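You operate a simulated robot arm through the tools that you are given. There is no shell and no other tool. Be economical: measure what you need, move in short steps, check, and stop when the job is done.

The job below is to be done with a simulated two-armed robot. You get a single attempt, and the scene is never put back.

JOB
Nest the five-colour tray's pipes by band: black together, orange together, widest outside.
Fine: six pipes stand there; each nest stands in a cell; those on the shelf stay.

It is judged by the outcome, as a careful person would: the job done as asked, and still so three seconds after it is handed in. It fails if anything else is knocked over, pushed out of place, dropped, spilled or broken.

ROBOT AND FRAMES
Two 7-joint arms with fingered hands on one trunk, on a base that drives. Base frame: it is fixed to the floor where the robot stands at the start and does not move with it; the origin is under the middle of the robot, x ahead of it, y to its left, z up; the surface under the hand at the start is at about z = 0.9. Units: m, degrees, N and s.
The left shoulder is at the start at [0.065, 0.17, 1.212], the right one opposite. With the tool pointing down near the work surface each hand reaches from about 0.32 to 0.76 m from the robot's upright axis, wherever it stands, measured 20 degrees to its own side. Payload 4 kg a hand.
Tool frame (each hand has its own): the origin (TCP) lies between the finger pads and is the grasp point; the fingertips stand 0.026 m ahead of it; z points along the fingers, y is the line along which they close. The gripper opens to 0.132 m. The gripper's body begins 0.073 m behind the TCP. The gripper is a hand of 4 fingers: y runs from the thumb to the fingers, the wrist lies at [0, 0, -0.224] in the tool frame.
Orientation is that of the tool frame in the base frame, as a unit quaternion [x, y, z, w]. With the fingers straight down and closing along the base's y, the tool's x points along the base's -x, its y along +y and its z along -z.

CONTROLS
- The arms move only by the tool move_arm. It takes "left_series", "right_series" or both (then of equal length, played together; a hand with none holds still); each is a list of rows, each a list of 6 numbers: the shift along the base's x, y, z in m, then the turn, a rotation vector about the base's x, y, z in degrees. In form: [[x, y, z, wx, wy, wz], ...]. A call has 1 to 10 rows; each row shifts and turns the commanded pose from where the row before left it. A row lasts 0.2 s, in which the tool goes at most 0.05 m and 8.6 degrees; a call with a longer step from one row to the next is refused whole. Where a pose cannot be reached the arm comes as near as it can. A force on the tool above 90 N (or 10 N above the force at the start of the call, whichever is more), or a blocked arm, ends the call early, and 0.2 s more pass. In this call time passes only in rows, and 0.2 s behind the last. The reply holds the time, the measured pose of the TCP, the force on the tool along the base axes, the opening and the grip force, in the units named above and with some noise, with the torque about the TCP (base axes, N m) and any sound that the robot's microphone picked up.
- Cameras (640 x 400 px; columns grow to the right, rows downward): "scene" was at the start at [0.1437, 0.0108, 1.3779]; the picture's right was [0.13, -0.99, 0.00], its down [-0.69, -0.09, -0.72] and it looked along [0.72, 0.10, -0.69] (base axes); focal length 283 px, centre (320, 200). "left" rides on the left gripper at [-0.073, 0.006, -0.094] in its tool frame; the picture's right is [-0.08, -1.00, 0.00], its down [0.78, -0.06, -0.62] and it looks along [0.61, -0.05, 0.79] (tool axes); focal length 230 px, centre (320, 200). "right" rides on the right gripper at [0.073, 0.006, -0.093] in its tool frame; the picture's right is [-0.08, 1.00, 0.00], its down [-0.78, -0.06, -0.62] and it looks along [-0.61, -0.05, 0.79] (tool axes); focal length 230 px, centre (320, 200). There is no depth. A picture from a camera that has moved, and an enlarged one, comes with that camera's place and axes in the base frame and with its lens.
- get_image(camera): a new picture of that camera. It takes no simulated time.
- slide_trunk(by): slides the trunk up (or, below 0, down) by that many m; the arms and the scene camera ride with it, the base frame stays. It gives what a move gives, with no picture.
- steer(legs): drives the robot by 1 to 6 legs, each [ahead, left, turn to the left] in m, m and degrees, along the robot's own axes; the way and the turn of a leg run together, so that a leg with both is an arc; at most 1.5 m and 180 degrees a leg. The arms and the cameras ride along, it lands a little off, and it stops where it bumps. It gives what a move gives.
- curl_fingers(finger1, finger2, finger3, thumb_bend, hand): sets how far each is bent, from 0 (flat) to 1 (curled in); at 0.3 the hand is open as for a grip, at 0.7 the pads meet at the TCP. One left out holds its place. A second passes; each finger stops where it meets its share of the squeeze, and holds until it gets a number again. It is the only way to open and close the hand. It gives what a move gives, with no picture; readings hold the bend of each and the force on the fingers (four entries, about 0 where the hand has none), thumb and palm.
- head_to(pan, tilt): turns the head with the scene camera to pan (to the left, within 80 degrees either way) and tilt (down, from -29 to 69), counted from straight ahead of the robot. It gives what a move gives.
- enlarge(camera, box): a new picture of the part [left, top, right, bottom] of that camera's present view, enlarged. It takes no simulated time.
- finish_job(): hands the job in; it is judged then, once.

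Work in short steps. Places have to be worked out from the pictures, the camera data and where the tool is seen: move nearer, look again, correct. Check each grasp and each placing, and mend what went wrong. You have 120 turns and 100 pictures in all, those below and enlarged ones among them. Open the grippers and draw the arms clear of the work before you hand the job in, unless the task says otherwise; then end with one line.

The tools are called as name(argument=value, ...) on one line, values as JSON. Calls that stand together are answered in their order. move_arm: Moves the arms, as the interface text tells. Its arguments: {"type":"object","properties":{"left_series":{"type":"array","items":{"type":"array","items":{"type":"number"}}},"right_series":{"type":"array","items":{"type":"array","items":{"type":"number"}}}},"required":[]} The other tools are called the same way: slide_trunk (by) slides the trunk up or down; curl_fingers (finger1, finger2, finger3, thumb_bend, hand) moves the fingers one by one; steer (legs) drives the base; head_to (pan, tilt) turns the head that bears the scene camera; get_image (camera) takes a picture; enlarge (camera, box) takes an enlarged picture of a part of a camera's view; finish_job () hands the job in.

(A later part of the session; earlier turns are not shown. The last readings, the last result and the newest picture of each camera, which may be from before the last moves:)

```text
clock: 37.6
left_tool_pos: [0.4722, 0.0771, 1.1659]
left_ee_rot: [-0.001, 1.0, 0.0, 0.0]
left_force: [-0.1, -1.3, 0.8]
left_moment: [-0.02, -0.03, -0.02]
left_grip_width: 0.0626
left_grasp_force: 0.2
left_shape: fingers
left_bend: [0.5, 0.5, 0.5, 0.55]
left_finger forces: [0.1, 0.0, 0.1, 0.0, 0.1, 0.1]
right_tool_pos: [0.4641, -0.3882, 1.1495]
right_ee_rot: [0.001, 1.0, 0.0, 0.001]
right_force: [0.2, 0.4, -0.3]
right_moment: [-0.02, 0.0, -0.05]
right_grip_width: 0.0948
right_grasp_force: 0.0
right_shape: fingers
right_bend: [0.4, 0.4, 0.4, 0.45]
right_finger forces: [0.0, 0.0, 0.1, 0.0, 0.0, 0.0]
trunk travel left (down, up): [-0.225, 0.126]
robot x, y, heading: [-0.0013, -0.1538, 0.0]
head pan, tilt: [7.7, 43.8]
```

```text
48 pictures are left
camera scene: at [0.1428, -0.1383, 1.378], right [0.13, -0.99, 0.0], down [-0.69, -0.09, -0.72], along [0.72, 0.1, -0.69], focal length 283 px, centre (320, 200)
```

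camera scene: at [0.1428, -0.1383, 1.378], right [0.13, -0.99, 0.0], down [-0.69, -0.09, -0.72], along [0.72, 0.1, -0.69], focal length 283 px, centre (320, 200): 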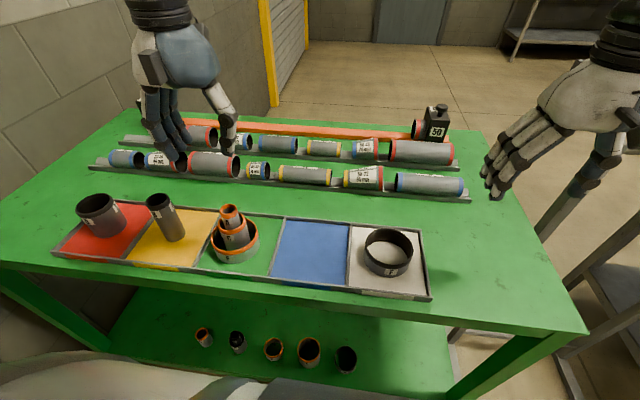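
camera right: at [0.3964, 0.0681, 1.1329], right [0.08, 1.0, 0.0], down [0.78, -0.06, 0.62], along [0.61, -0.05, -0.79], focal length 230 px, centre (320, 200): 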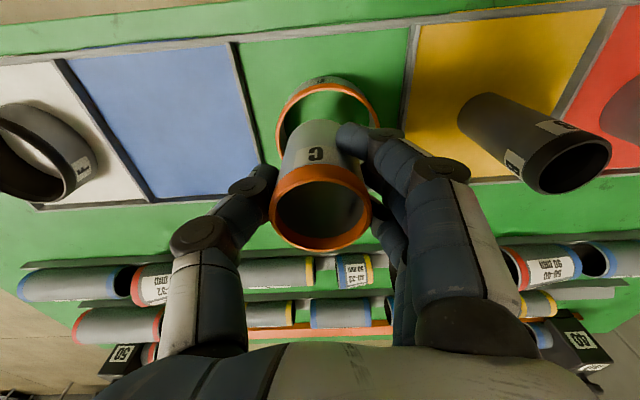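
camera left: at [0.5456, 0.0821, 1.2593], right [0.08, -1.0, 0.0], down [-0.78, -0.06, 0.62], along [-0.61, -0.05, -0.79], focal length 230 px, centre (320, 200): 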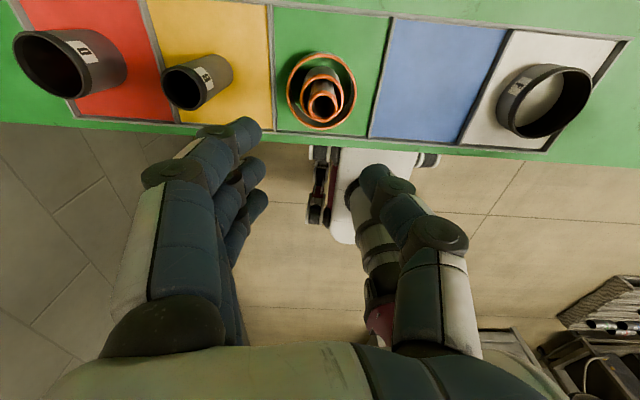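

The orange nest F/C/A stands in the green cell. Next is D: I'll drive back left 0.15 m and bring the left hand above it.

steer(legs=[[0, 0.15, 0]])

move_arm(left_series=[[0.002, 0.045, 0, 0, 0, 0], [0.002, 0.045, 0, 0, 0, 0], [0.002, 0.042, 0, 0, 0, 0], [0, 0, -0.04, 0, 0, 0]])

get_image(camera="left")

enlarge(camera="scene", box=[110, 170, 270, 270])

```text
clock: 39.5
left_tool_pos: [0.4736, 0.2267, 1.1661]
left_ee_rot: [-0.002, 1.0, 0.0, 0.0]
left_force: [0.8, 0.6, 0.7]
left_moment: [-0.04, 0.01, -0.03]
left_grip_width: 0.0626
left_grasp_force: 0.0
left_shape: fingers
left_bend: [0.5, 0.5, 0.5, 0.55]
left_finger forces: [0.1, 0.0, 0.0, 0.1, 0.0, 0.0]
right_tool_pos: [0.4647, -0.2382, 1.148]
right_ee_rot: [0.0, 1.0, -0.001, 0.001]
right_force: [0.0, -1.0, 0.8]
right_moment: [-0.02, 0.0, -0.02]
right_grip_width: 0.0948
right_grasp_force: 0.1
right_shape: fingers
right_bend: [0.4, 0.4, 0.4, 0.45]
right_finger forces: [0.0, 0.1, 0.0, 0.0, 0.0, 0.0]
trunk travel left (down, up): [-0.225, 0.126]
robot x, y, heading: [-0.001, -0.0014, 0.0]
head pan, tilt: [7.7, 43.8]
```

```text
clock: 40.5
left_tool_pos: [0.4804, 0.3578, 1.1247]
left_ee_rot: [-0.001, 1.0, -0.001, -0.001]
left_force: [-0.2, 1.3, -0.8]
left_moment: [0.05, -0.02, 0.0]
left_grip_width: 0.0623
left_grasp_force: 0.1
left_shape: fingers
left_bend: [0.5, 0.5, 0.5, 0.55]
left_finger forces: [0.0, 0.0, 0.0, 0.0, 0.1, 0.1]
right_tool_pos: [0.4668, -0.239, 1.1472]
right_ee_rot: [0.001, 1.0, 0.0, 0.0]
right_force: [-0.4, -0.1, 0.3]
right_moment: [0.0, 0.01, 0.0]
right_grip_width: 0.0949
right_grasp_force: 0.1
right_shape: fingers
right_bend: [0.4, 0.4, 0.4, 0.45]
right_finger forces: [0.0, 0.0, 0.0, 0.1, 0.0, 0.0]
trunk travel left (down, up): [-0.225, 0.126]
robot x, y, heading: [-0.0, 0.002, -0.1]
head pan, tilt: [7.7, 43.8]
```

```text
47 pictures are left
camera left: at [0.553, 0.3641, 1.2181], right [0.08, -1.0, 0.0], down [-0.78, -0.06, 0.62], along [-0.62, -0.05, -0.79], focal length 230 px, centre (320, 200)
```

left: 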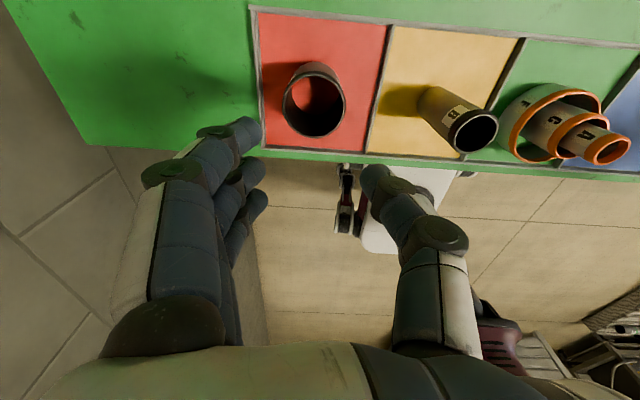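

```text
4.00 times, centred on (190, 220) of scene
camera zoom: at [0.1447, 0.0111, 1.3776], right [0.13, -0.99, 0.0], down [-0.69, -0.09, -0.72], along [0.71, 0.1, -0.69], focal length 1132 px, centre (840, 120)
```

zoom: 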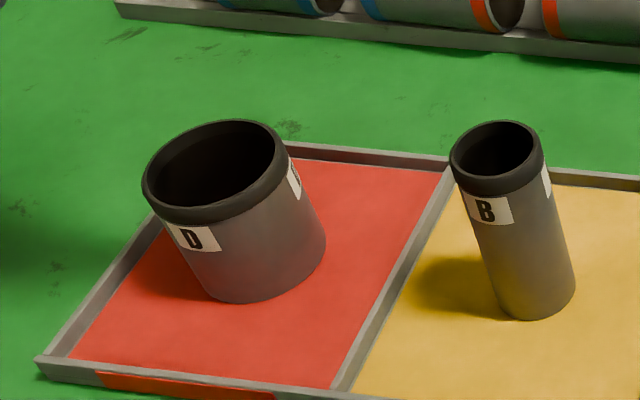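

D stands at about (0.491, 0.367), with its rim at ≈0.973 and diameter ≈0.066. I'll open, move over it, and descend to z≈0.987 for a high grip near the rim.

curl_fingers(hand="left", finger1=0.38, finger2=0.38, finger3=0.38, thumb_bend=0.4)

move_arm(left_series=[[0.01, 0.009, -0.02, 0, 0, 0], [0, 0, -0.045, 0, 0, 0], [0, 0, -0.045, 0, 0, 0], [0, 0, -0.028, 0, 0, 0]])

get_image(camera="left")

enlarge(camera="scene", box=[90, 160, 250, 260])

```text
clock: 41.5
left_tool_pos: [0.4788, 0.3592, 1.1236]
left_ee_rot: [0.0, 1.0, 0.0, 0.0]
left_force: [0.5, 0.0, 0.2]
left_moment: [0.05, 0.02, 0.01]
left_grip_width: 0.1063
left_grasp_force: 0.1
left_shape: fingers
left_bend: [0.38, 0.38, 0.38, 0.4]
left_finger forces: [0.0, 0.0, 0.0, 0.0, 0.0, 0.1]
right_tool_pos: [0.4645, -0.2374, 1.1476]
right_ee_rot: [0.0, 1.0, 0.0, 0.001]
right_force: [0.7, -0.7, -0.8]
right_moment: [-0.04, 0.01, -0.01]
right_grip_width: 0.0951
right_grasp_force: 0.1
right_shape: fingers
right_bend: [0.4, 0.4, 0.4, 0.45]
right_finger forces: [0.1, 0.1, 0.1, 0.0, 0.0, 0.1]
trunk travel left (down, up): [-0.225, 0.126]
robot x, y, heading: [0.0008, 0.0018, 0.0]
head pan, tilt: [7.7, 43.8]
```

```text
clock: 42.5
left_tool_pos: [0.4895, 0.3675, 0.9858]
left_ee_rot: [-0.001, 1.0, 0.0, 0.0]
left_force: [-0.3, -0.4, -0.1]
left_moment: [-0.01, -0.04, -0.01]
left_grip_width: 0.1065
left_grasp_force: 0.1
left_shape: fingers
left_bend: [0.38, 0.38, 0.38, 0.4]
left_finger forces: [0.1, 0.1, 0.1, 0.1, 0.0, 0.1]
right_tool_pos: [0.4661, -0.2383, 1.1466]
right_ee_rot: [0.0, 1.0, 0.0, 0.0]
right_force: [0.2, -0.1, 1.4]
right_moment: [0.03, -0.02, 0.02]
right_grip_width: 0.0949
right_grasp_force: 0.0
right_shape: fingers
right_bend: [0.4, 0.4, 0.4, 0.45]
right_finger forces: [0.1, 0.0, 0.1, 0.1, 0.1, 0.0]
trunk travel left (down, up): [-0.225, 0.126]
robot x, y, heading: [-0.0022, 0.0039, -0.1]
head pan, tilt: [7.7, 43.8]
```

```text
45 pictures are left
camera left: at [0.5629, 0.3737, 1.0788], right [0.08, -1.0, 0.0], down [-0.78, -0.06, 0.62], along [-0.61, -0.05, -0.79], focal length 230 px, centre (320, 200)
```

left: 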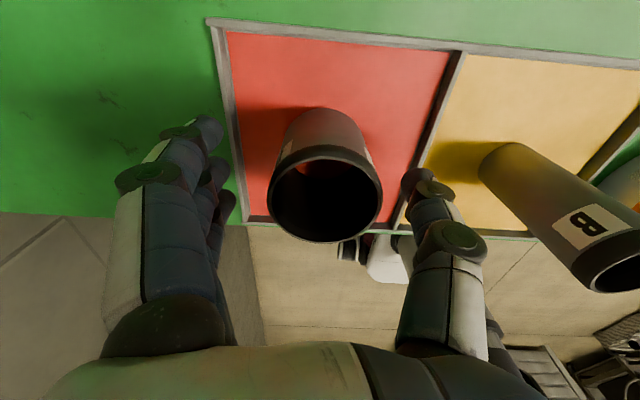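

```text
4.00 times, centred on (170, 210) of scene
camera zoom: at [0.1439, 0.0117, 1.3778], right [0.13, -0.99, 0.0], down [-0.69, -0.09, -0.72], along [0.72, 0.1, -0.69], focal length 1132 px, centre (920, 160)
```

zoom: 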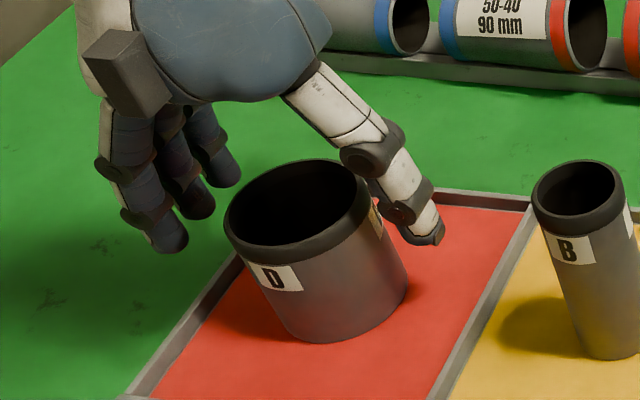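

The hand straddles D well. I'll close on it.

move_arm(left_series=[[-0.003, -0.001, 0, 0, 0, 0]])

curl_fingers(hand="left", finger1=0.65, finger2=0.65, finger3=0.65, thumb_bend=0.65)

get_image(camera="left")

enlarge(camera="scene", box=[90, 160, 250, 260])

```text
clock: 43.0
left_tool_pos: [0.4864, 0.3664, 0.9861]
left_ee_rot: [0.0, 1.0, 0.0, 0.001]
left_force: [0.4, 0.4, 0.7]
left_moment: [0.0, 0.02, 0.0]
left_grip_width: 0.1064
left_grasp_force: 0.2
left_shape: fingers
left_bend: [0.38, 0.38, 0.38, 0.4]
left_finger forces: [0.0, 0.0, 0.0, 0.0, 0.0, 0.0]
right_tool_pos: [0.4654, -0.238, 1.1474]
right_ee_rot: [0.001, 1.0, 0.0, 0.0]
right_force: [-0.2, 0.0, 0.1]
right_moment: [-0.02, -0.02, 0.0]
right_grip_width: 0.0947
right_grasp_force: 0.1
right_shape: fingers
right_bend: [0.4, 0.4, 0.4, 0.45]
right_finger forces: [0.0, 0.0, 0.0, 0.1, 0.0, 0.0]
trunk travel left (down, up): [-0.225, 0.126]
robot x, y, heading: [0.0026, -0.0007, 0.1]
head pan, tilt: [7.7, 43.8]
```

```text
clock: 44.0
left_tool_pos: [0.4865, 0.367, 0.984]
left_ee_rot: [-0.001, 1.0, 0.0, -0.001]
left_force: [0.0, -0.2, 0.0]
left_moment: [0.0, -0.02, -0.02]
left_grip_width: 0.0532
left_grasp_force: 17.5
left_shape: fingers
left_bend: [0.59, 0.52, 0.55, 0.58]
left_finger forces: [3.7, 6.6, 7.0, 0.0, 17.1, 0.0]
right_tool_pos: [0.4662, -0.2389, 1.1489]
right_ee_rot: [-0.001, 1.0, 0.0, 0.0]
right_force: [0.2, 0.1, 0.5]
right_moment: [0.02, 0.01, 0.03]
right_grip_width: 0.0948
right_grasp_force: 0.1
right_shape: fingers
right_bend: [0.4, 0.4, 0.4, 0.45]
right_finger forces: [0.0, 0.0, 0.1, 0.1, 0.0, 0.1]
trunk travel left (down, up): [-0.225, 0.126]
robot x, y, heading: [0.0009, 0.0027, -0.0]
head pan, tilt: [7.7, 43.8]
```

```text
43 pictures are left
camera left: at [0.5599, 0.3724, 1.0795], right [0.08, -1.0, 0.0], down [-0.78, -0.06, 0.62], along [-0.62, -0.05, -0.79], focal length 230 px, centre (320, 200)
```

left: 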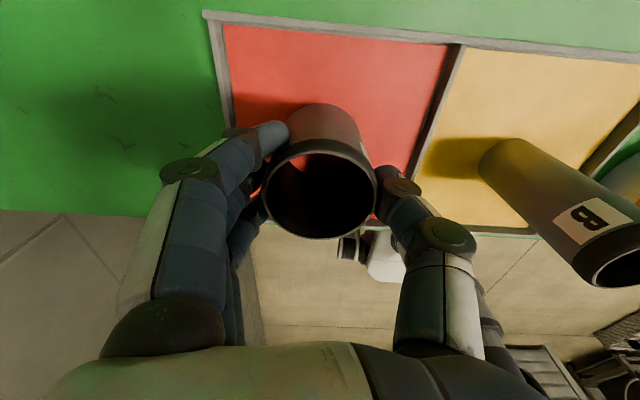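

```text
4.00 times, centred on (170, 210) of scene
camera zoom: at [0.1438, 0.0117, 1.3778], right [0.13, -0.99, 0.0], down [-0.69, -0.09, -0.72], along [0.72, 0.1, -0.69], focal length 1132 px, centre (920, 160)
```

zoom: 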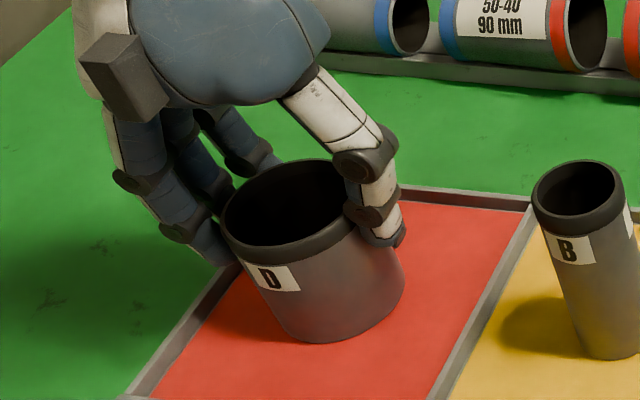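

D is held with 17 N. I'll lift it about 16 cm, above all the other pipes, and look right for driving room.

move_arm(left_series=[[0, 0, 0.03, 0, 0, 0], [0, 0, 0.045, 0, 0, 0], [0, 0, 0.045, 0, 0, 0], [0, 0, 0.04, 0, 0, 0]])

head_to(pan=-40, tilt=45)

get_image(camera="scene")

get_image(camera="left")

```text
clock: 45.0
left_tool_pos: [0.4858, 0.3673, 1.1476]
left_ee_rot: [-0.001, 1.0, 0.0, 0.0]
left_force: [-0.3, -1.0, -2.8]
left_moment: [-0.02, -0.04, 0.02]
left_grip_width: 0.0531
left_grasp_force: 17.1
left_shape: fingers
left_bend: [0.59, 0.52, 0.55, 0.58]
left_finger forces: [3.7, 6.6, 7.1, 0.0, 17.0, 0.0]
right_tool_pos: [0.4662, -0.2388, 1.1484]
right_ee_rot: [0.0, 1.0, 0.0, 0.0]
right_force: [0.1, 0.0, 0.1]
right_moment: [-0.01, -0.01, -0.02]
right_grip_width: 0.0946
right_grasp_force: 0.1
right_shape: fingers
right_bend: [0.4, 0.4, 0.4, 0.45]
right_finger forces: [0.0, 0.0, 0.0, 0.0, 0.0, 0.0]
trunk travel left (down, up): [-0.225, 0.126]
robot x, y, heading: [-0.0024, 0.0013, -0.2]
head pan, tilt: [7.7, 43.8]
```

```text
clock: 46.1
left_tool_pos: [0.4875, 0.3673, 1.1454]
left_ee_rot: [-0.001, 1.0, 0.0, 0.001]
left_force: [-1.2, 0.1, -1.9]
left_moment: [-0.01, -0.03, 0.02]
left_grip_width: 0.0534
left_grasp_force: 17.6
left_shape: fingers
left_bend: [0.59, 0.52, 0.55, 0.58]
left_finger forces: [3.7, 6.6, 7.1, 0.0, 17.0, 0.0]
right_tool_pos: [0.4665, -0.2381, 1.1477]
right_ee_rot: [0.0, 1.0, 0.0, -0.001]
right_force: [-0.5, -0.3, 0.1]
right_moment: [0.02, -0.02, -0.02]
right_grip_width: 0.0948
right_grasp_force: 0.1
right_shape: fingers
right_bend: [0.4, 0.4, 0.4, 0.45]
right_finger forces: [0.0, 0.0, 0.1, 0.1, 0.0, 0.1]
trunk travel left (down, up): [-0.225, 0.126]
robot x, y, heading: [0.0013, -0.0007, -0.0]
head pan, tilt: [-40.0, 45.0]
```

```text
41 pictures are left
camera scene: at [0.1247, -0.0514, 1.3761], right [-0.64, -0.77, 0.0], down [-0.54, 0.45, -0.71], along [0.54, -0.45, -0.71], focal length 283 px, centre (320, 200)
```

scene: 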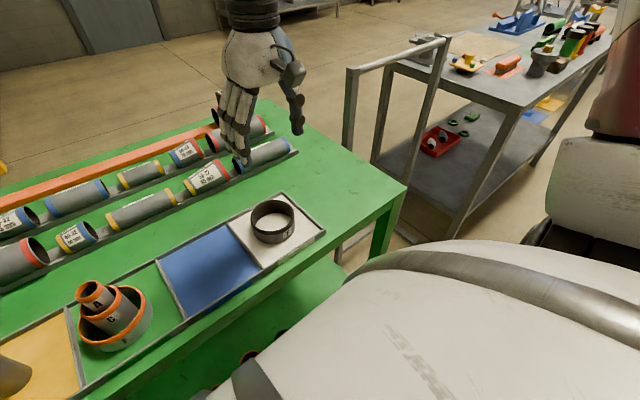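

```text
40 pictures are left
camera left: at [0.5599, 0.3726, 1.2392], right [0.08, -1.0, 0.0], down [-0.78, -0.06, 0.62], along [-0.62, -0.05, -0.79], focal length 230 px, centre (320, 200)
```

left: 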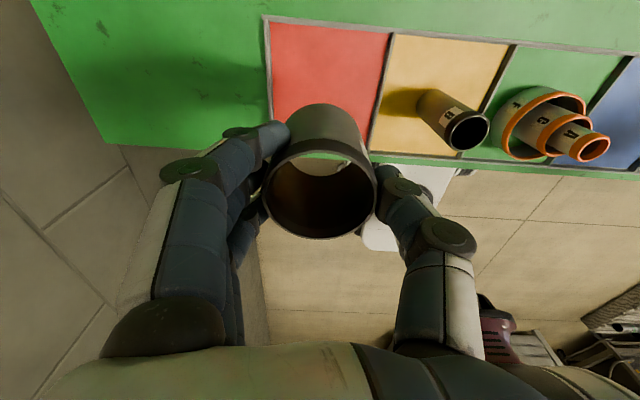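

The right side is clear: the trolley starts at about y≈-0.85. D's base is at z≈1.06, above everything, so I'll drive 0.36 m right and then shift the left arm toward white F.

steer(legs=[[0, -0.36, 0]])

head_to(pan=5, tilt=48)

move_arm(left_series=[[-0.003, -0.045, 0, 0, 0, 0], [-0.003, -0.045, 0, 0, 0, 0], [-0.003, -0.045, 0, 0, 0, 0], [-0.003, -0.045, 0, 0, 0, 0]])

get_image(camera="scene")

get_image(camera="left")

```text
clock: 49.8
left_tool_pos: [0.488, 0.0035, 1.1459]
left_ee_rot: [0.001, 1.0, 0.0, 0.0]
left_force: [0.9, 0.0, -2.2]
left_moment: [-0.01, 0.01, 0.03]
left_grip_width: 0.053
left_grasp_force: 17.0
left_shape: fingers
left_bend: [0.59, 0.52, 0.55, 0.58]
left_finger forces: [3.7, 6.6, 7.1, 0.1, 17.0, 0.0]
right_tool_pos: [0.4656, -0.6004, 1.1488]
right_ee_rot: [0.002, 1.0, 0.0, -0.001]
right_force: [0.3, 1.2, -0.4]
right_moment: [-0.01, 0.04, 0.02]
right_grip_width: 0.0949
right_grasp_force: 0.0
right_shape: fingers
right_bend: [0.4, 0.4, 0.4, 0.45]
right_finger forces: [0.1, 0.0, 0.0, 0.0, 0.0, 0.1]
trunk travel left (down, up): [-0.225, 0.126]
robot x, y, heading: [-0.0032, -0.3625, -0.1]
head pan, tilt: [-40.0, 45.0]
```

```text
clock: 51.0
left_tool_pos: [0.4868, 0.0042, 1.1462]
left_ee_rot: [0.001, 1.0, 0.0, -0.001]
left_force: [0.7, 0.1, -2.7]
left_moment: [0.03, -0.02, -0.01]
left_grip_width: 0.0532
left_grasp_force: 17.9
left_shape: fingers
left_bend: [0.59, 0.52, 0.55, 0.58]
left_finger forces: [3.6, 6.7, 7.1, 0.1, 17.0, 0.0]
right_tool_pos: [0.4644, -0.6016, 1.1479]
right_ee_rot: [0.002, 1.0, 0.0, 0.0]
right_force: [-0.5, 0.0, -0.7]
right_moment: [-0.01, -0.01, -0.01]
right_grip_width: 0.0948
right_grasp_force: 0.1
right_shape: fingers
right_bend: [0.4, 0.4, 0.4, 0.45]
right_finger forces: [0.0, 0.0, 0.1, 0.0, 0.0, 0.0]
trunk travel left (down, up): [-0.225, 0.126]
robot x, y, heading: [-0.0024, -0.3609, -0.2]
head pan, tilt: [5.0, 48.0]
```

```text
clock: 52.0
left_tool_pos: [0.4754, -0.1694, 1.1441]
left_ee_rot: [-0.011, 1.0, -0.021, -0.006]
left_force: [-0.2, 0.0, -3.1]
left_moment: [0.03, -0.03, 0.01]
left_grip_width: 0.0529
left_grasp_force: 17.8
left_shape: fingers
left_bend: [0.59, 0.52, 0.55, 0.58]
left_finger forces: [3.8, 6.7, 7.1, 0.0, 17.0, 0.0]
right_tool_pos: [0.4643, -0.6018, 1.1482]
right_ee_rot: [0.001, 1.0, 0.001, 0.0]
right_force: [0.1, -0.2, 0.1]
right_moment: [-0.03, 0.0, -0.01]
right_grip_width: 0.0949
right_grasp_force: 0.2
right_shape: fingers
right_bend: [0.4, 0.4, 0.4, 0.45]
right_finger forces: [0.0, 0.1, 0.0, 0.0, 0.0, 0.0]
trunk travel left (down, up): [-0.225, 0.126]
robot x, y, heading: [-0.0042, -0.3619, -0.1]
head pan, tilt: [5.0, 48.0]
```

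```text
39 pictures are left
camera scene: at [0.1404, -0.354, 1.3719], right [0.08, -1.0, 0.0], down [-0.74, -0.06, -0.67], along [0.67, 0.06, -0.74], focal length 283 px, centre (320, 200)
```

scene: 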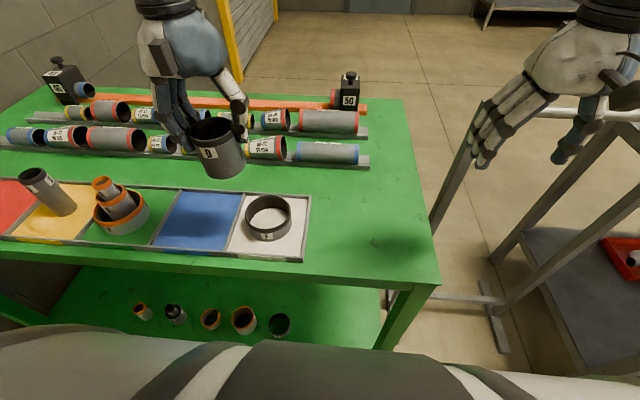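

```text
38 pictures are left
camera left: at [0.5498, -0.159, 1.2368], right [0.1, -0.99, 0.04], down [-0.78, -0.05, 0.63], along [-0.62, -0.09, -0.78], focal length 230 px, centre (320, 200)
```

left: 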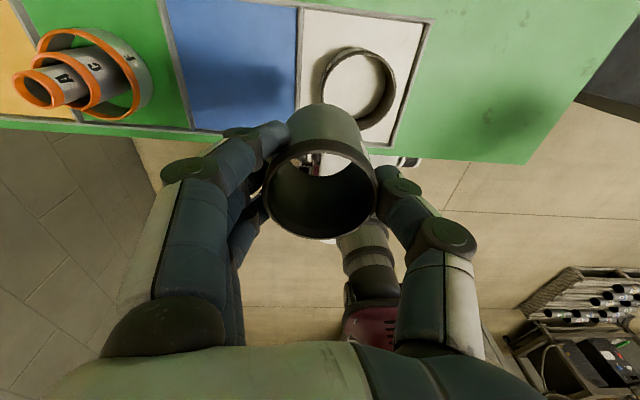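

There is a slight arm-limit tilt (about 2.4°) again, so I'll drive another 0.1 m right, then straighten the hand and recentre over F.

steer(legs=[[0, -0.1, 0]])

move_arm(left_series=[[0, 0.02, 0, 2.4, -0.7, -1.3], [0, 0.03, 0, 0, 0, 0]])

get_image(camera="scene")

get_image(camera="left")

```text
clock: 53.5
left_tool_pos: [0.4755, -0.2728, 1.1483]
left_ee_rot: [-0.007, 1.0, -0.021, 0.0]
left_force: [-0.8, -0.2, -1.8]
left_moment: [0.0, 0.01, 0.0]
left_grip_width: 0.0528
left_grasp_force: 16.9
left_shape: fingers
left_bend: [0.59, 0.52, 0.55, 0.58]
left_finger forces: [3.8, 6.8, 7.1, 0.0, 16.9, 0.0]
right_tool_pos: [0.4641, -0.7011, 1.148]
right_ee_rot: [0.002, 1.0, 0.0, 0.001]
right_force: [-0.4, 0.4, -0.1]
right_moment: [-0.01, 0.02, 0.0]
right_grip_width: 0.0949
right_grasp_force: 0.0
right_shape: fingers
right_bend: [0.4, 0.4, 0.4, 0.45]
right_finger forces: [0.0, 0.0, 0.0, 0.1, 0.0, 0.0]
trunk travel left (down, up): [-0.225, 0.126]
robot x, y, heading: [0.0012, -0.4622, -0.0]
head pan, tilt: [5.0, 48.0]
```

```text
clock: 54.1
left_tool_pos: [0.4746, -0.2224, 1.1487]
left_ee_rot: [0.005, 1.0, -0.001, 0.006]
left_force: [0.6, 0.6, -2.6]
left_moment: [-0.01, -0.04, 0.02]
left_grip_width: 0.0528
left_grasp_force: 17.0
left_shape: fingers
left_bend: [0.59, 0.52, 0.55, 0.58]
left_finger forces: [3.7, 6.7, 7.3, 0.0, 16.9, 0.0]
right_tool_pos: [0.4656, -0.7001, 1.1484]
right_ee_rot: [0.001, 1.0, -0.001, 0.0]
right_force: [-0.6, 0.2, -0.3]
right_moment: [-0.04, 0.02, -0.03]
right_grip_width: 0.0947
right_grasp_force: 0.0
right_shape: fingers
right_bend: [0.4, 0.4, 0.4, 0.45]
right_finger forces: [0.0, 0.0, 0.0, 0.0, 0.0, 0.0]
trunk travel left (down, up): [-0.225, 0.126]
robot x, y, heading: [-0.0013, -0.4568, -0.4]
head pan, tilt: [5.0, 48.0]
```

```text
37 pictures are left
camera scene: at [0.1401, -0.4532, 1.3719], right [0.08, -1.0, 0.0], down [-0.74, -0.06, -0.67], along [0.67, 0.06, -0.74], focal length 283 px, centre (320, 200)
```

scene: 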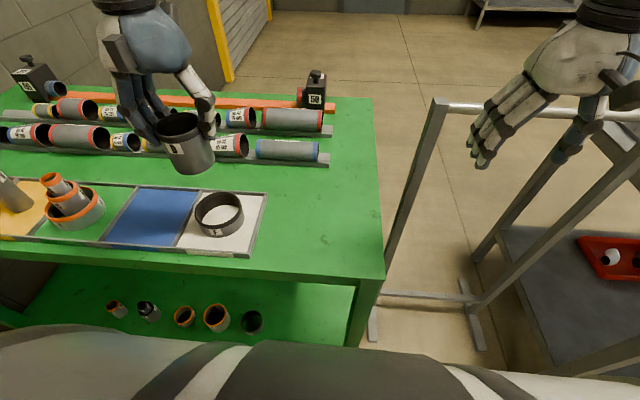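

```text
36 pictures are left
camera left: at [0.5473, -0.2174, 1.2433], right [0.07, -1.0, 0.0], down [-0.79, -0.05, 0.61], along [-0.61, -0.04, -0.79], focal length 230 px, centre (320, 200)
```

left: 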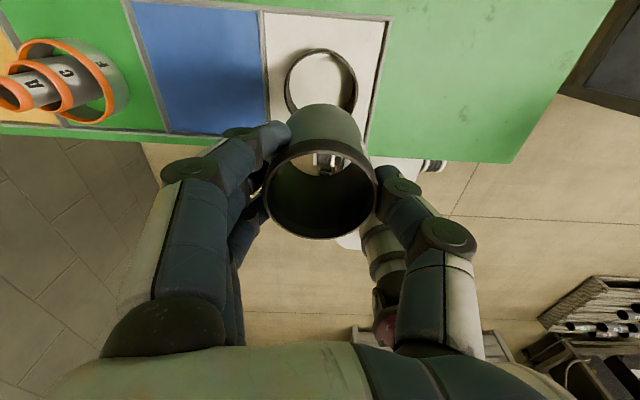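

D is roughly above F. I'll trim the 0.7° tilt and lower 9 cm, leaving the base about 3 cm above F's rim, then compare closely.

move_arm(left_series=[[0, 0, -0.04, 0, 0.7, -0.3], [0, 0, -0.04, 0, 0, 0], [0, 0, -0.01, 0, 0, 0]])

enlarge(camera="left", box=[220, 40, 420, 165])

enlarge(camera="scene", box=[140, 150, 300, 260])

```text
clock: 54.9
left_tool_pos: [0.4753, -0.223, 1.0585]
left_ee_rot: [0.008, 1.0, -0.001, 0.0]
left_force: [-0.7, 0.3, -1.4]
left_moment: [0.01, -0.02, 0.02]
left_grip_width: 0.0529
left_grasp_force: 17.8
left_shape: fingers
left_bend: [0.59, 0.52, 0.55, 0.58]
left_finger forces: [3.7, 6.6, 7.1, 0.0, 16.9, 0.1]
right_tool_pos: [0.4645, -0.7014, 1.1483]
right_ee_rot: [0.001, 1.0, -0.001, 0.0]
right_force: [0.1, 0.9, -0.1]
right_moment: [0.01, 0.03, 0.03]
right_grip_width: 0.0948
right_grasp_force: 0.2
right_shape: fingers
right_bend: [0.4, 0.4, 0.4, 0.45]
right_finger forces: [0.1, 0.0, 0.0, 0.0, 0.1, 0.0]
trunk travel left (down, up): [-0.225, 0.126]
robot x, y, heading: [-0.0025, -0.4604, -0.1]
head pan, tilt: [5.0, 48.0]
```

```text
3.20 times, centred on (320, 102) of left
camera zoom: at [0.5485, -0.218, 1.1525], right [0.06, -1.0, 0.0], down [-0.79, -0.05, 0.62], along [-0.62, -0.04, -0.79], focal length 736 px, centre (320, 512)
```

zoom: 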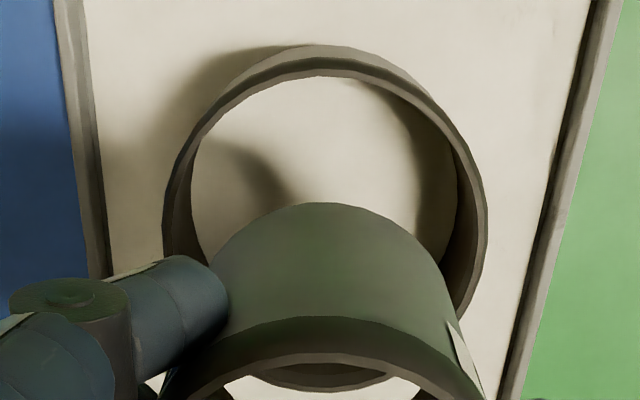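

```text
3.64 times, centred on (220, 205) of scene
camera zoom: at [0.1398, -0.4545, 1.372], right [0.08, -1.0, 0.0], down [-0.74, -0.06, -0.67], along [0.67, 0.06, -0.74], focal length 1029 px, centre (684, 182)
```

zoom: 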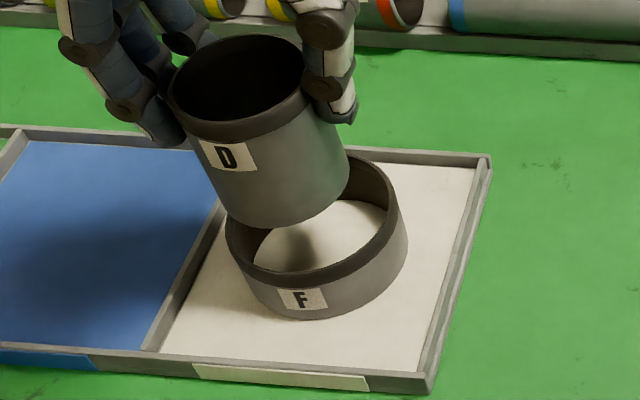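

Averaging the views, D should go about 4 mm forward and 3 mm right. I'll apply that, lower to just above F's rim, and check.

move_arm(left_series=[[0.004, -0.003, -0.02, 0, 0, 0]])

enlarge(camera="left", box=[220, 40, 420, 165])

enlarge(camera="scene", box=[150, 160, 290, 250])

```text
clock: 55.3
left_tool_pos: [0.4794, -0.2254, 1.0385]
left_ee_rot: [0.009, 1.0, -0.001, 0.0]
left_force: [-0.8, 0.3, -2.3]
left_moment: [0.02, 0.01, -0.01]
left_grip_width: 0.0529
left_grasp_force: 17.7
left_shape: fingers
left_bend: [0.59, 0.52, 0.55, 0.58]
left_finger forces: [3.8, 6.6, 7.2, 0.0, 16.8, 0.0]
right_tool_pos: [0.4647, -0.7019, 1.1475]
right_ee_rot: [0.002, 1.0, 0.0, 0.0]
right_force: [0.2, 0.1, -0.4]
right_moment: [-0.03, 0.02, 0.0]
right_grip_width: 0.0948
right_grasp_force: 0.1
right_shape: fingers
right_bend: [0.4, 0.4, 0.4, 0.45]
right_finger forces: [0.0, 0.1, 0.0, 0.1, 0.0, 0.0]
trunk travel left (down, up): [-0.225, 0.126]
robot x, y, heading: [-0.001, -0.4637, 0.2]
head pan, tilt: [5.0, 48.0]
```

```text
3.20 times, centred on (320, 102) of left
camera zoom: at [0.5535, -0.2212, 1.1319], right [0.06, -1.0, 0.0], down [-0.79, -0.05, 0.62], along [-0.62, -0.04, -0.79], focal length 736 px, centre (320, 512)
```

zoom: 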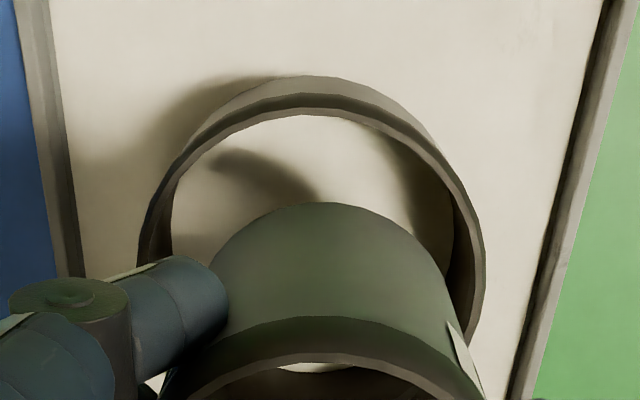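

```text
4.44 times, centred on (220, 205) of scene
camera zoom: at [0.1408, -0.4545, 1.3717], right [0.08, -1.0, 0.0], down [-0.74, -0.06, -0.67], along [0.67, 0.06, -0.74], focal length 1257 px, centre (764, 178)
```

zoom: 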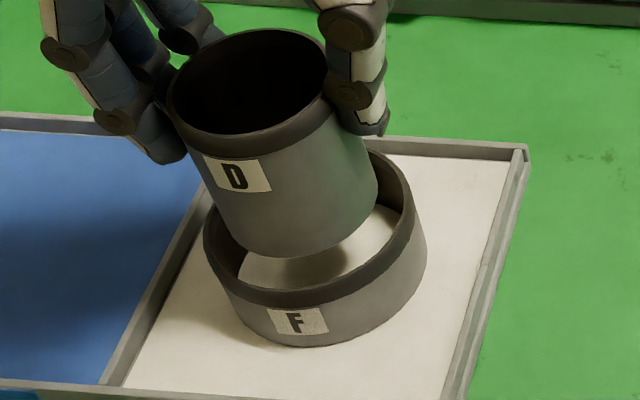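

The views now suggest about +6 mm in x with y centred. I'll apply that and lower gently into F.

move_arm(left_series=[[0.006, 0, 0, 0, 0, 0], [0, 0, -0.012, 0, 0, 0], [0, 0, -0.01, 0, 0, 0]])

enlarge(camera="left", box=[220, 40, 420, 165])

enlarge(camera="scene", box=[150, 160, 290, 250])

```text
clock: 56.1
left_tool_pos: [0.4852, -0.2268, 1.0165]
left_ee_rot: [0.008, 1.0, -0.002, -0.001]
left_force: [-0.1, 0.4, -2.7]
left_moment: [-0.01, 0.0, -0.03]
left_grip_width: 0.0531
left_grasp_force: 16.9
left_shape: fingers
left_bend: [0.59, 0.52, 0.55, 0.58]
left_finger forces: [3.7, 6.5, 7.3, 0.0, 16.9, 0.1]
right_tool_pos: [0.4645, -0.7013, 1.1478]
right_ee_rot: [0.001, 1.0, 0.0, -0.001]
right_force: [-0.5, 0.7, -0.1]
right_moment: [0.02, -0.03, 0.03]
right_grip_width: 0.0951
right_grasp_force: 0.1
right_shape: fingers
right_bend: [0.4, 0.4, 0.4, 0.45]
right_finger forces: [0.0, 0.1, 0.1, 0.0, 0.1, 0.0]
trunk travel left (down, up): [-0.225, 0.126]
robot x, y, heading: [0.0001, -0.459, -0.3]
head pan, tilt: [5.0, 48.0]
```

```text
3.20 times, centred on (320, 102) of left
camera zoom: at [0.5589, -0.2217, 1.1106], right [0.06, -1.0, 0.0], down [-0.79, -0.05, 0.62], along [-0.62, -0.04, -0.79], focal length 736 px, centre (320, 512)
```

zoom: 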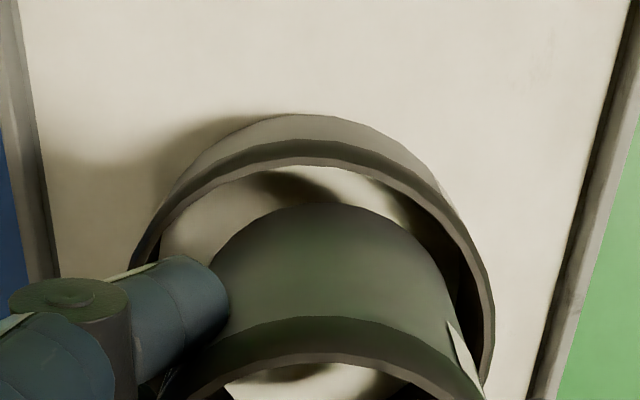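

```text
4.44 times, centred on (220, 205) of scene
camera zoom: at [0.1401, -0.4545, 1.3719], right [0.08, -1.0, 0.0], down [-0.74, -0.06, -0.67], along [0.67, 0.06, -0.74], focal length 1257 px, centre (764, 178)
```

zoom: 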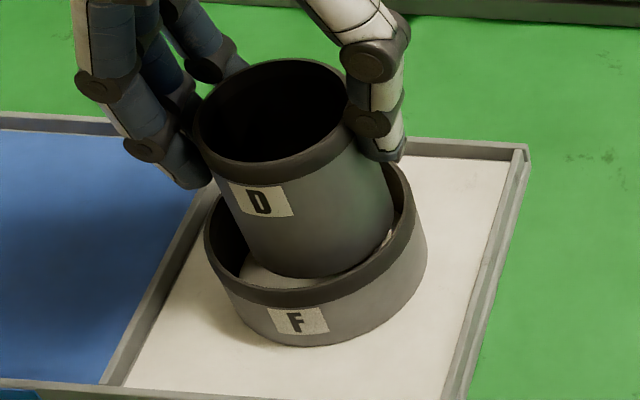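

D's base is inside F's opening but sits slightly right. I'll shift 3 mm toward +y and continue down.

move_arm(left_series=[[0, 0.003, -0.004, 0, 0, 0], [0, 0, -0.01, 0, 0, 0], [0, 0, -0.008, 0, 0, 0], [0, 0, -0.005, 0, 0, 0]])

enlarge(camera="scene", box=[150, 160, 290, 250])

```text
clock: 57.1
left_tool_pos: [0.4847, -0.2242, 0.9913]
left_ee_rot: [0.008, 1.0, 0.0, 0.0]
left_force: [0.3, -0.5, -2.6]
left_moment: [0.03, -0.01, 0.0]
left_grip_width: 0.0527
left_grasp_force: 17.2
left_shape: fingers
left_bend: [0.59, 0.52, 0.55, 0.58]
left_finger forces: [3.8, 6.6, 7.2, 0.0, 16.9, 0.0]
right_tool_pos: [0.4642, -0.7007, 1.1479]
right_ee_rot: [0.003, 1.0, 0.0, 0.0]
right_force: [0.2, 0.1, 0.8]
right_moment: [-0.01, 0.0, 0.03]
right_grip_width: 0.0948
right_grasp_force: 0.1
right_shape: fingers
right_bend: [0.4, 0.4, 0.4, 0.45]
right_finger forces: [0.1, 0.0, 0.1, 0.0, 0.0, 0.1]
trunk travel left (down, up): [-0.225, 0.126]
robot x, y, heading: [0.0001, -0.459, -0.3]
head pan, tilt: [5.0, 48.0]
```

```text
4.44 times, centred on (220, 205) of scene
camera zoom: at [0.1399, -0.4545, 1.3719], right [0.08, -1.0, 0.0], down [-0.74, -0.06, -0.67], along [0.67, 0.06, -0.74], focal length 1257 px, centre (764, 178)
```

zoom: 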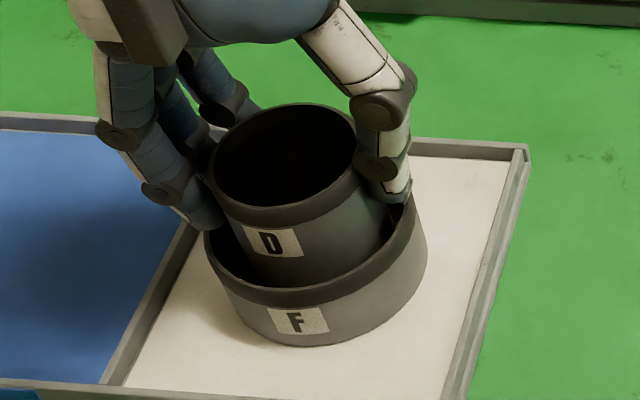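

No contact yet and about 6 mm remains. I'll lower in small steps to seat it.

move_arm(left_series=[[0, 0, -0.003, 0, 0, 0], [0, 0, -0.003, 0, 0, 0]])

```text
clock: 57.7
left_tool_pos: [0.4857, -0.2236, 0.9856]
left_ee_rot: [0.008, 1.0, -0.001, 0.001]
left_force: [1.2, -0.3, 3.1]
left_moment: [0.16, 0.06, -0.03]
left_grip_width: 0.0526
left_grasp_force: 18.6
left_shape: fingers
left_bend: [0.6, 0.52, 0.55, 0.58]
left_finger forces: [4.0, 6.9, 7.6, 0.0, 17.7, 0.0]
right_tool_pos: [0.4638, -0.701, 1.148]
right_ee_rot: [0.002, 1.0, 0.0, 0.0]
right_force: [0.4, 0.0, -0.4]
right_moment: [0.03, 0.01, -0.02]
right_grip_width: 0.095
right_grasp_force: 0.0
right_shape: fingers
right_bend: [0.4, 0.4, 0.4, 0.45]
right_finger forces: [0.0, 0.0, 0.0, 0.0, 0.1, 0.1]
trunk travel left (down, up): [-0.225, 0.126]
robot x, y, heading: [-0.0019, -0.4611, -0.2]
head pan, tilt: [5.0, 48.0]
```

There's light contact (≈+5.7 N) at the seated height. I'll release gently.

curl_fingers(hand="left", finger1=0.5, finger2=0.48, finger3=0.48, thumb_bend=0.53)

enlarge(camera="scene", box=[150, 160, 290, 250])

```text
clock: 58.7
left_tool_pos: [0.4849, -0.2236, 0.9846]
left_ee_rot: [0.008, 1.0, 0.0, 0.0]
left_force: [-0.4, -0.9, -0.7]
left_moment: [0.03, 0.0, 0.01]
left_grip_width: 0.0659
left_grasp_force: 0.5
left_shape: fingers
left_bend: [0.5, 0.48, 0.48, 0.53]
left_finger forces: [0.0, 0.0, 0.1, 0.0, 0.4, 0.1]
right_tool_pos: [0.4635, -0.7009, 1.1484]
right_ee_rot: [0.002, 1.0, 0.0, 0.001]
right_force: [-0.2, 0.1, -0.3]
right_moment: [-0.01, 0.03, 0.0]
right_grip_width: 0.0948
right_grasp_force: 0.0
right_shape: fingers
right_bend: [0.4, 0.4, 0.4, 0.45]
right_finger forces: [0.1, 0.1, 0.0, 0.0, 0.0, 0.0]
trunk travel left (down, up): [-0.225, 0.126]
robot x, y, heading: [0.0003, -0.4624, -0.0]
head pan, tilt: [5.0, 48.0]
```

```text
4.44 times, centred on (220, 205) of scene
camera zoom: at [0.1397, -0.4547, 1.372], right [0.08, -1.0, 0.0], down [-0.74, -0.06, -0.67], along [0.67, 0.06, -0.74], focal length 1257 px, centre (764, 178)
```

zoom: 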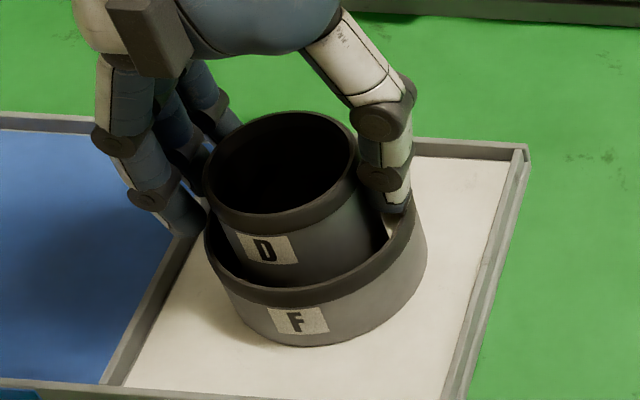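

D is released inside F. I'll raise the hand clear and inspect.

move_arm(left_series=[[0, 0, 0.02, 0, 0, 0], [0, 0, 0.045, 0, 0, 0], [0, 0, 0.045, 0, 0, 0], [0, 0, 0.045, 0, 0, 0], [0, 0, 0.02, 0, 0, 0]])

enlarge(camera="scene", box=[150, 160, 290, 250])

enlarge(camera="left", box=[220, 0, 420, 125])

```text
clock: 59.9
left_tool_pos: [0.4863, -0.2217, 1.1589]
left_ee_rot: [0.006, 1.0, 0.0, 0.0]
left_force: [-0.4, 0.1, 0.2]
left_moment: [0.02, 0.02, -0.02]
left_grip_width: 0.0659
left_grasp_force: 0.0
left_shape: fingers
left_bend: [0.5, 0.48, 0.48, 0.53]
left_finger forces: [0.0, 0.0, 0.0, 0.1, 0.1, 0.0]
right_tool_pos: [0.464, -0.7011, 1.1472]
right_ee_rot: [0.002, 1.0, -0.001, 0.0]
right_force: [0.5, -0.2, 0.3]
right_moment: [0.01, 0.02, 0.01]
right_grip_width: 0.0949
right_grasp_force: 0.1
right_shape: fingers
right_bend: [0.4, 0.4, 0.4, 0.45]
right_finger forces: [0.0, 0.0, 0.0, 0.0, 0.1, 0.1]
trunk travel left (down, up): [-0.225, 0.126]
robot x, y, heading: [-0.0023, -0.4616, -0.0]
head pan, tilt: [5.0, 48.0]
```

```text
4.44 times, centred on (220, 205) of scene
camera zoom: at [0.1397, -0.4546, 1.3719], right [0.08, -1.0, 0.0], down [-0.74, -0.06, -0.67], along [0.67, 0.06, -0.74], focal length 1257 px, centre (764, 178)
```

zoom: 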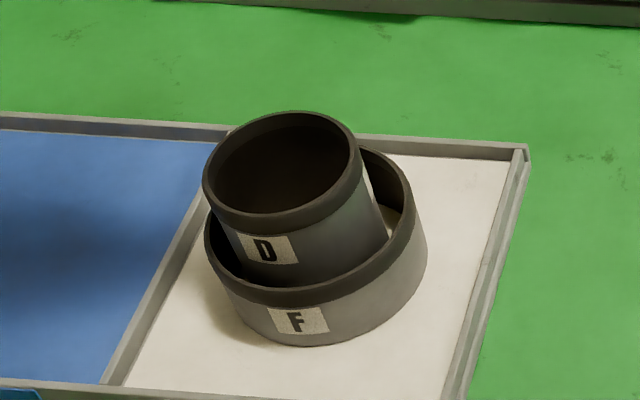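

```text
3.20 times, centred on (320, 62) of left
camera zoom: at [0.5589, -0.2179, 1.253], right [0.06, -1.0, 0.0], down [-0.79, -0.05, 0.62], along [-0.62, -0.04, -0.79], focal length 736 px, centre (320, 640)
```

zoom: 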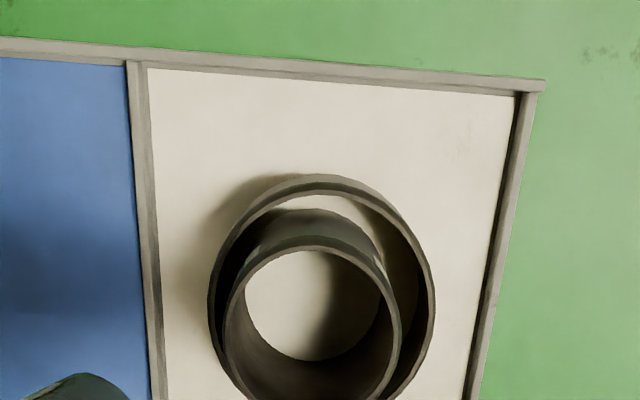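

D stands upright inside F. Next is B at about (0.487, 0.218), rim ≈1.006. I'll drive 0.36 m left and bring the left hand over it.

steer(legs=[[0, 0.36, 0]])

move_arm(left_series=[[0, 0.038, 0, 0, 0, -0.8], [0, 0.04, -0.02, 0, 0, 0]])

curl_fingers(hand="left", finger1=0.42, finger2=0.45, finger3=0.45, thumb_bend=0.45)

get_image(camera="left")

get_image(camera="scene")

```text
clock: 63.6
left_tool_pos: [0.4848, 0.1375, 1.1596]
left_ee_rot: [0.006, 1.0, -0.001, 0.0]
left_force: [0.1, 0.3, 0.5]
left_moment: [0.03, 0.02, 0.03]
left_grip_width: 0.0656
left_grasp_force: 0.1
left_shape: fingers
left_bend: [0.5, 0.48, 0.48, 0.53]
left_finger forces: [0.0, 0.1, 0.0, 0.1, 0.1, 0.0]
right_tool_pos: [0.4649, -0.3411, 1.1479]
right_ee_rot: [0.0, 1.0, 0.0, 0.0]
right_force: [-0.6, 0.4, 0.6]
right_moment: [0.02, -0.02, 0.0]
right_grip_width: 0.0949
right_grasp_force: 0.0
right_shape: fingers
right_bend: [0.4, 0.4, 0.4, 0.45]
right_finger forces: [0.0, 0.0, 0.0, 0.1, 0.0, 0.0]
trunk travel left (down, up): [-0.225, 0.126]
robot x, y, heading: [-0.003, -0.1021, -0.2]
head pan, tilt: [5.0, 48.0]
```

```text
clock: 64.2
left_tool_pos: [0.4863, 0.2174, 1.1391]
left_ee_rot: [0.013, 1.0, -0.002, -0.001]
left_force: [-0.2, 0.4, -0.2]
left_moment: [-0.03, 0.01, 0.0]
left_grip_width: 0.0655
left_grasp_force: 0.1
left_shape: fingers
left_bend: [0.5, 0.48, 0.48, 0.53]
left_finger forces: [0.0, 0.0, 0.0, 0.0, 0.0, 0.0]
right_tool_pos: [0.466, -0.3405, 1.1474]
right_ee_rot: [0.0, 1.0, -0.001, 0.0]
right_force: [0.8, 0.5, 0.2]
right_moment: [-0.01, 0.0, 0.01]
right_grip_width: 0.095
right_grasp_force: 0.0
right_shape: fingers
right_bend: [0.4, 0.4, 0.4, 0.45]
right_finger forces: [0.0, 0.0, 0.0, 0.0, 0.0, 0.0]
trunk travel left (down, up): [-0.225, 0.126]
robot x, y, heading: [0.0005, -0.1001, -0.1]
head pan, tilt: [5.0, 48.0]
```

```text
clock: 65.2
left_tool_pos: [0.4854, 0.2151, 1.1396]
left_ee_rot: [0.013, 1.0, 0.0, 0.0]
left_force: [-0.3, 0.5, 0.6]
left_moment: [0.01, 0.04, -0.02]
left_grip_width: 0.0915
left_grasp_force: 0.0
left_shape: fingers
left_bend: [0.42, 0.45, 0.45, 0.45]
left_finger forces: [0.0, 0.0, 0.1, 0.1, 0.1, 0.0]
right_tool_pos: [0.4656, -0.3421, 1.1478]
right_ee_rot: [0.0, 1.0, 0.0, 0.0]
right_force: [0.2, 0.6, 0.3]
right_moment: [0.04, 0.0, 0.01]
right_grip_width: 0.0949
right_grasp_force: 0.0
right_shape: fingers
right_bend: [0.4, 0.4, 0.4, 0.45]
right_finger forces: [0.0, 0.0, 0.1, 0.0, 0.0, 0.0]
trunk travel left (down, up): [-0.225, 0.126]
robot x, y, heading: [-0.0073, -0.1031, 0.1]
head pan, tilt: [5.0, 48.0]
```

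```text
25 pictures are left
camera left: at [0.5588, 0.2196, 1.2329], right [0.05, -1.0, 0.0], down [-0.79, -0.04, 0.62], along [-0.62, -0.03, -0.79], focal length 230 px, centre (320, 200)
```

left: 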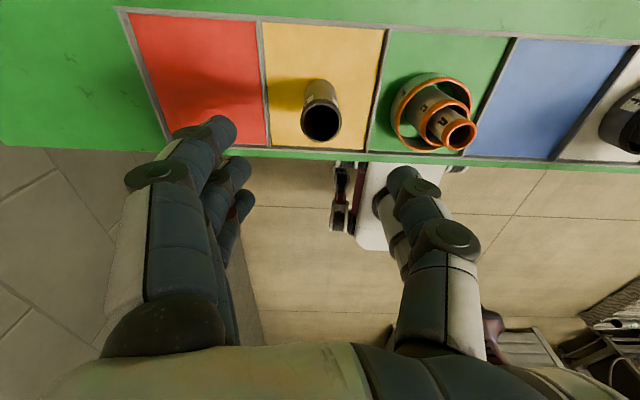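

```text
24 pictures are left
camera scene: at [0.1399, -0.0961, 1.372], right [0.09, -1.0, 0.0], down [-0.74, -0.07, -0.67], along [0.67, 0.06, -0.74], focal length 283 px, centre (320, 200)
```

scene: 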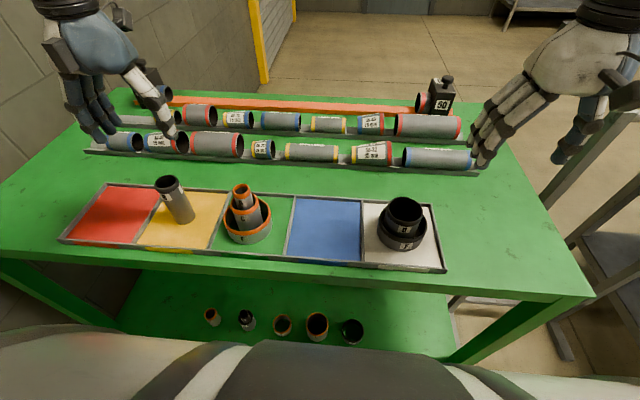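

B lies at about (0.482, 0.216), right under the hand. I'll correct the 1.5° yaw, descend to z≈1.019, and close on B's top.

move_arm(left_series=[[-0.003, 0.001, -0.04, 0, 0, 1.5], [0, 0, -0.045, 0, 0, 0], [0, 0, -0.036, 0, 0, 0]])

get_image(camera="left")

```text
clock: 66.0
left_tool_pos: [0.4814, 0.216, 1.0181]
left_ee_rot: [0.001, 1.0, -0.001, 0.001]
left_force: [-0.5, 0.2, -0.6]
left_moment: [0.01, 0.0, -0.03]
left_grip_width: 0.0916
left_grasp_force: 0.0
left_shape: fingers
left_bend: [0.42, 0.45, 0.45, 0.45]
left_finger forces: [0.1, 0.0, 0.0, 0.1, 0.1, 0.1]
right_tool_pos: [0.4654, -0.3415, 1.1475]
right_ee_rot: [-0.001, 1.0, 0.0, 0.0]
right_force: [0.0, 0.0, -0.6]
right_moment: [0.01, 0.0, 0.0]
right_grip_width: 0.0948
right_grasp_force: 0.0
right_shape: fingers
right_bend: [0.4, 0.4, 0.4, 0.45]
right_finger forces: [0.1, 0.1, 0.0, 0.0, 0.0, 0.0]
trunk travel left (down, up): [-0.225, 0.126]
robot x, y, heading: [0.0, -0.1029, 0.0]
head pan, tilt: [5.0, 48.0]
```

```text
23 pictures are left
camera left: at [0.5554, 0.2218, 1.1115], right [0.08, -1.0, 0.0], down [-0.78, -0.06, 0.62], along [-0.62, -0.05, -0.79], focal length 230 px, centre (320, 200)
```

left: 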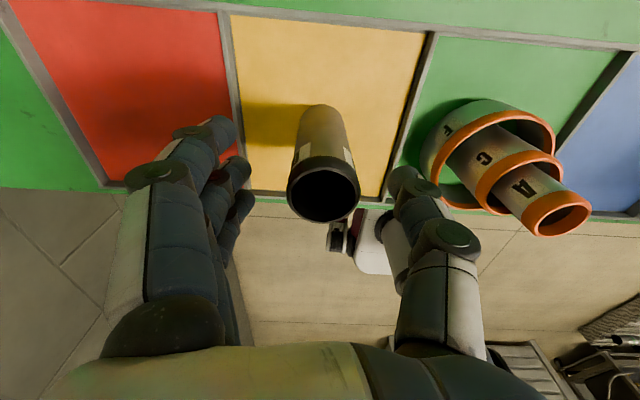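

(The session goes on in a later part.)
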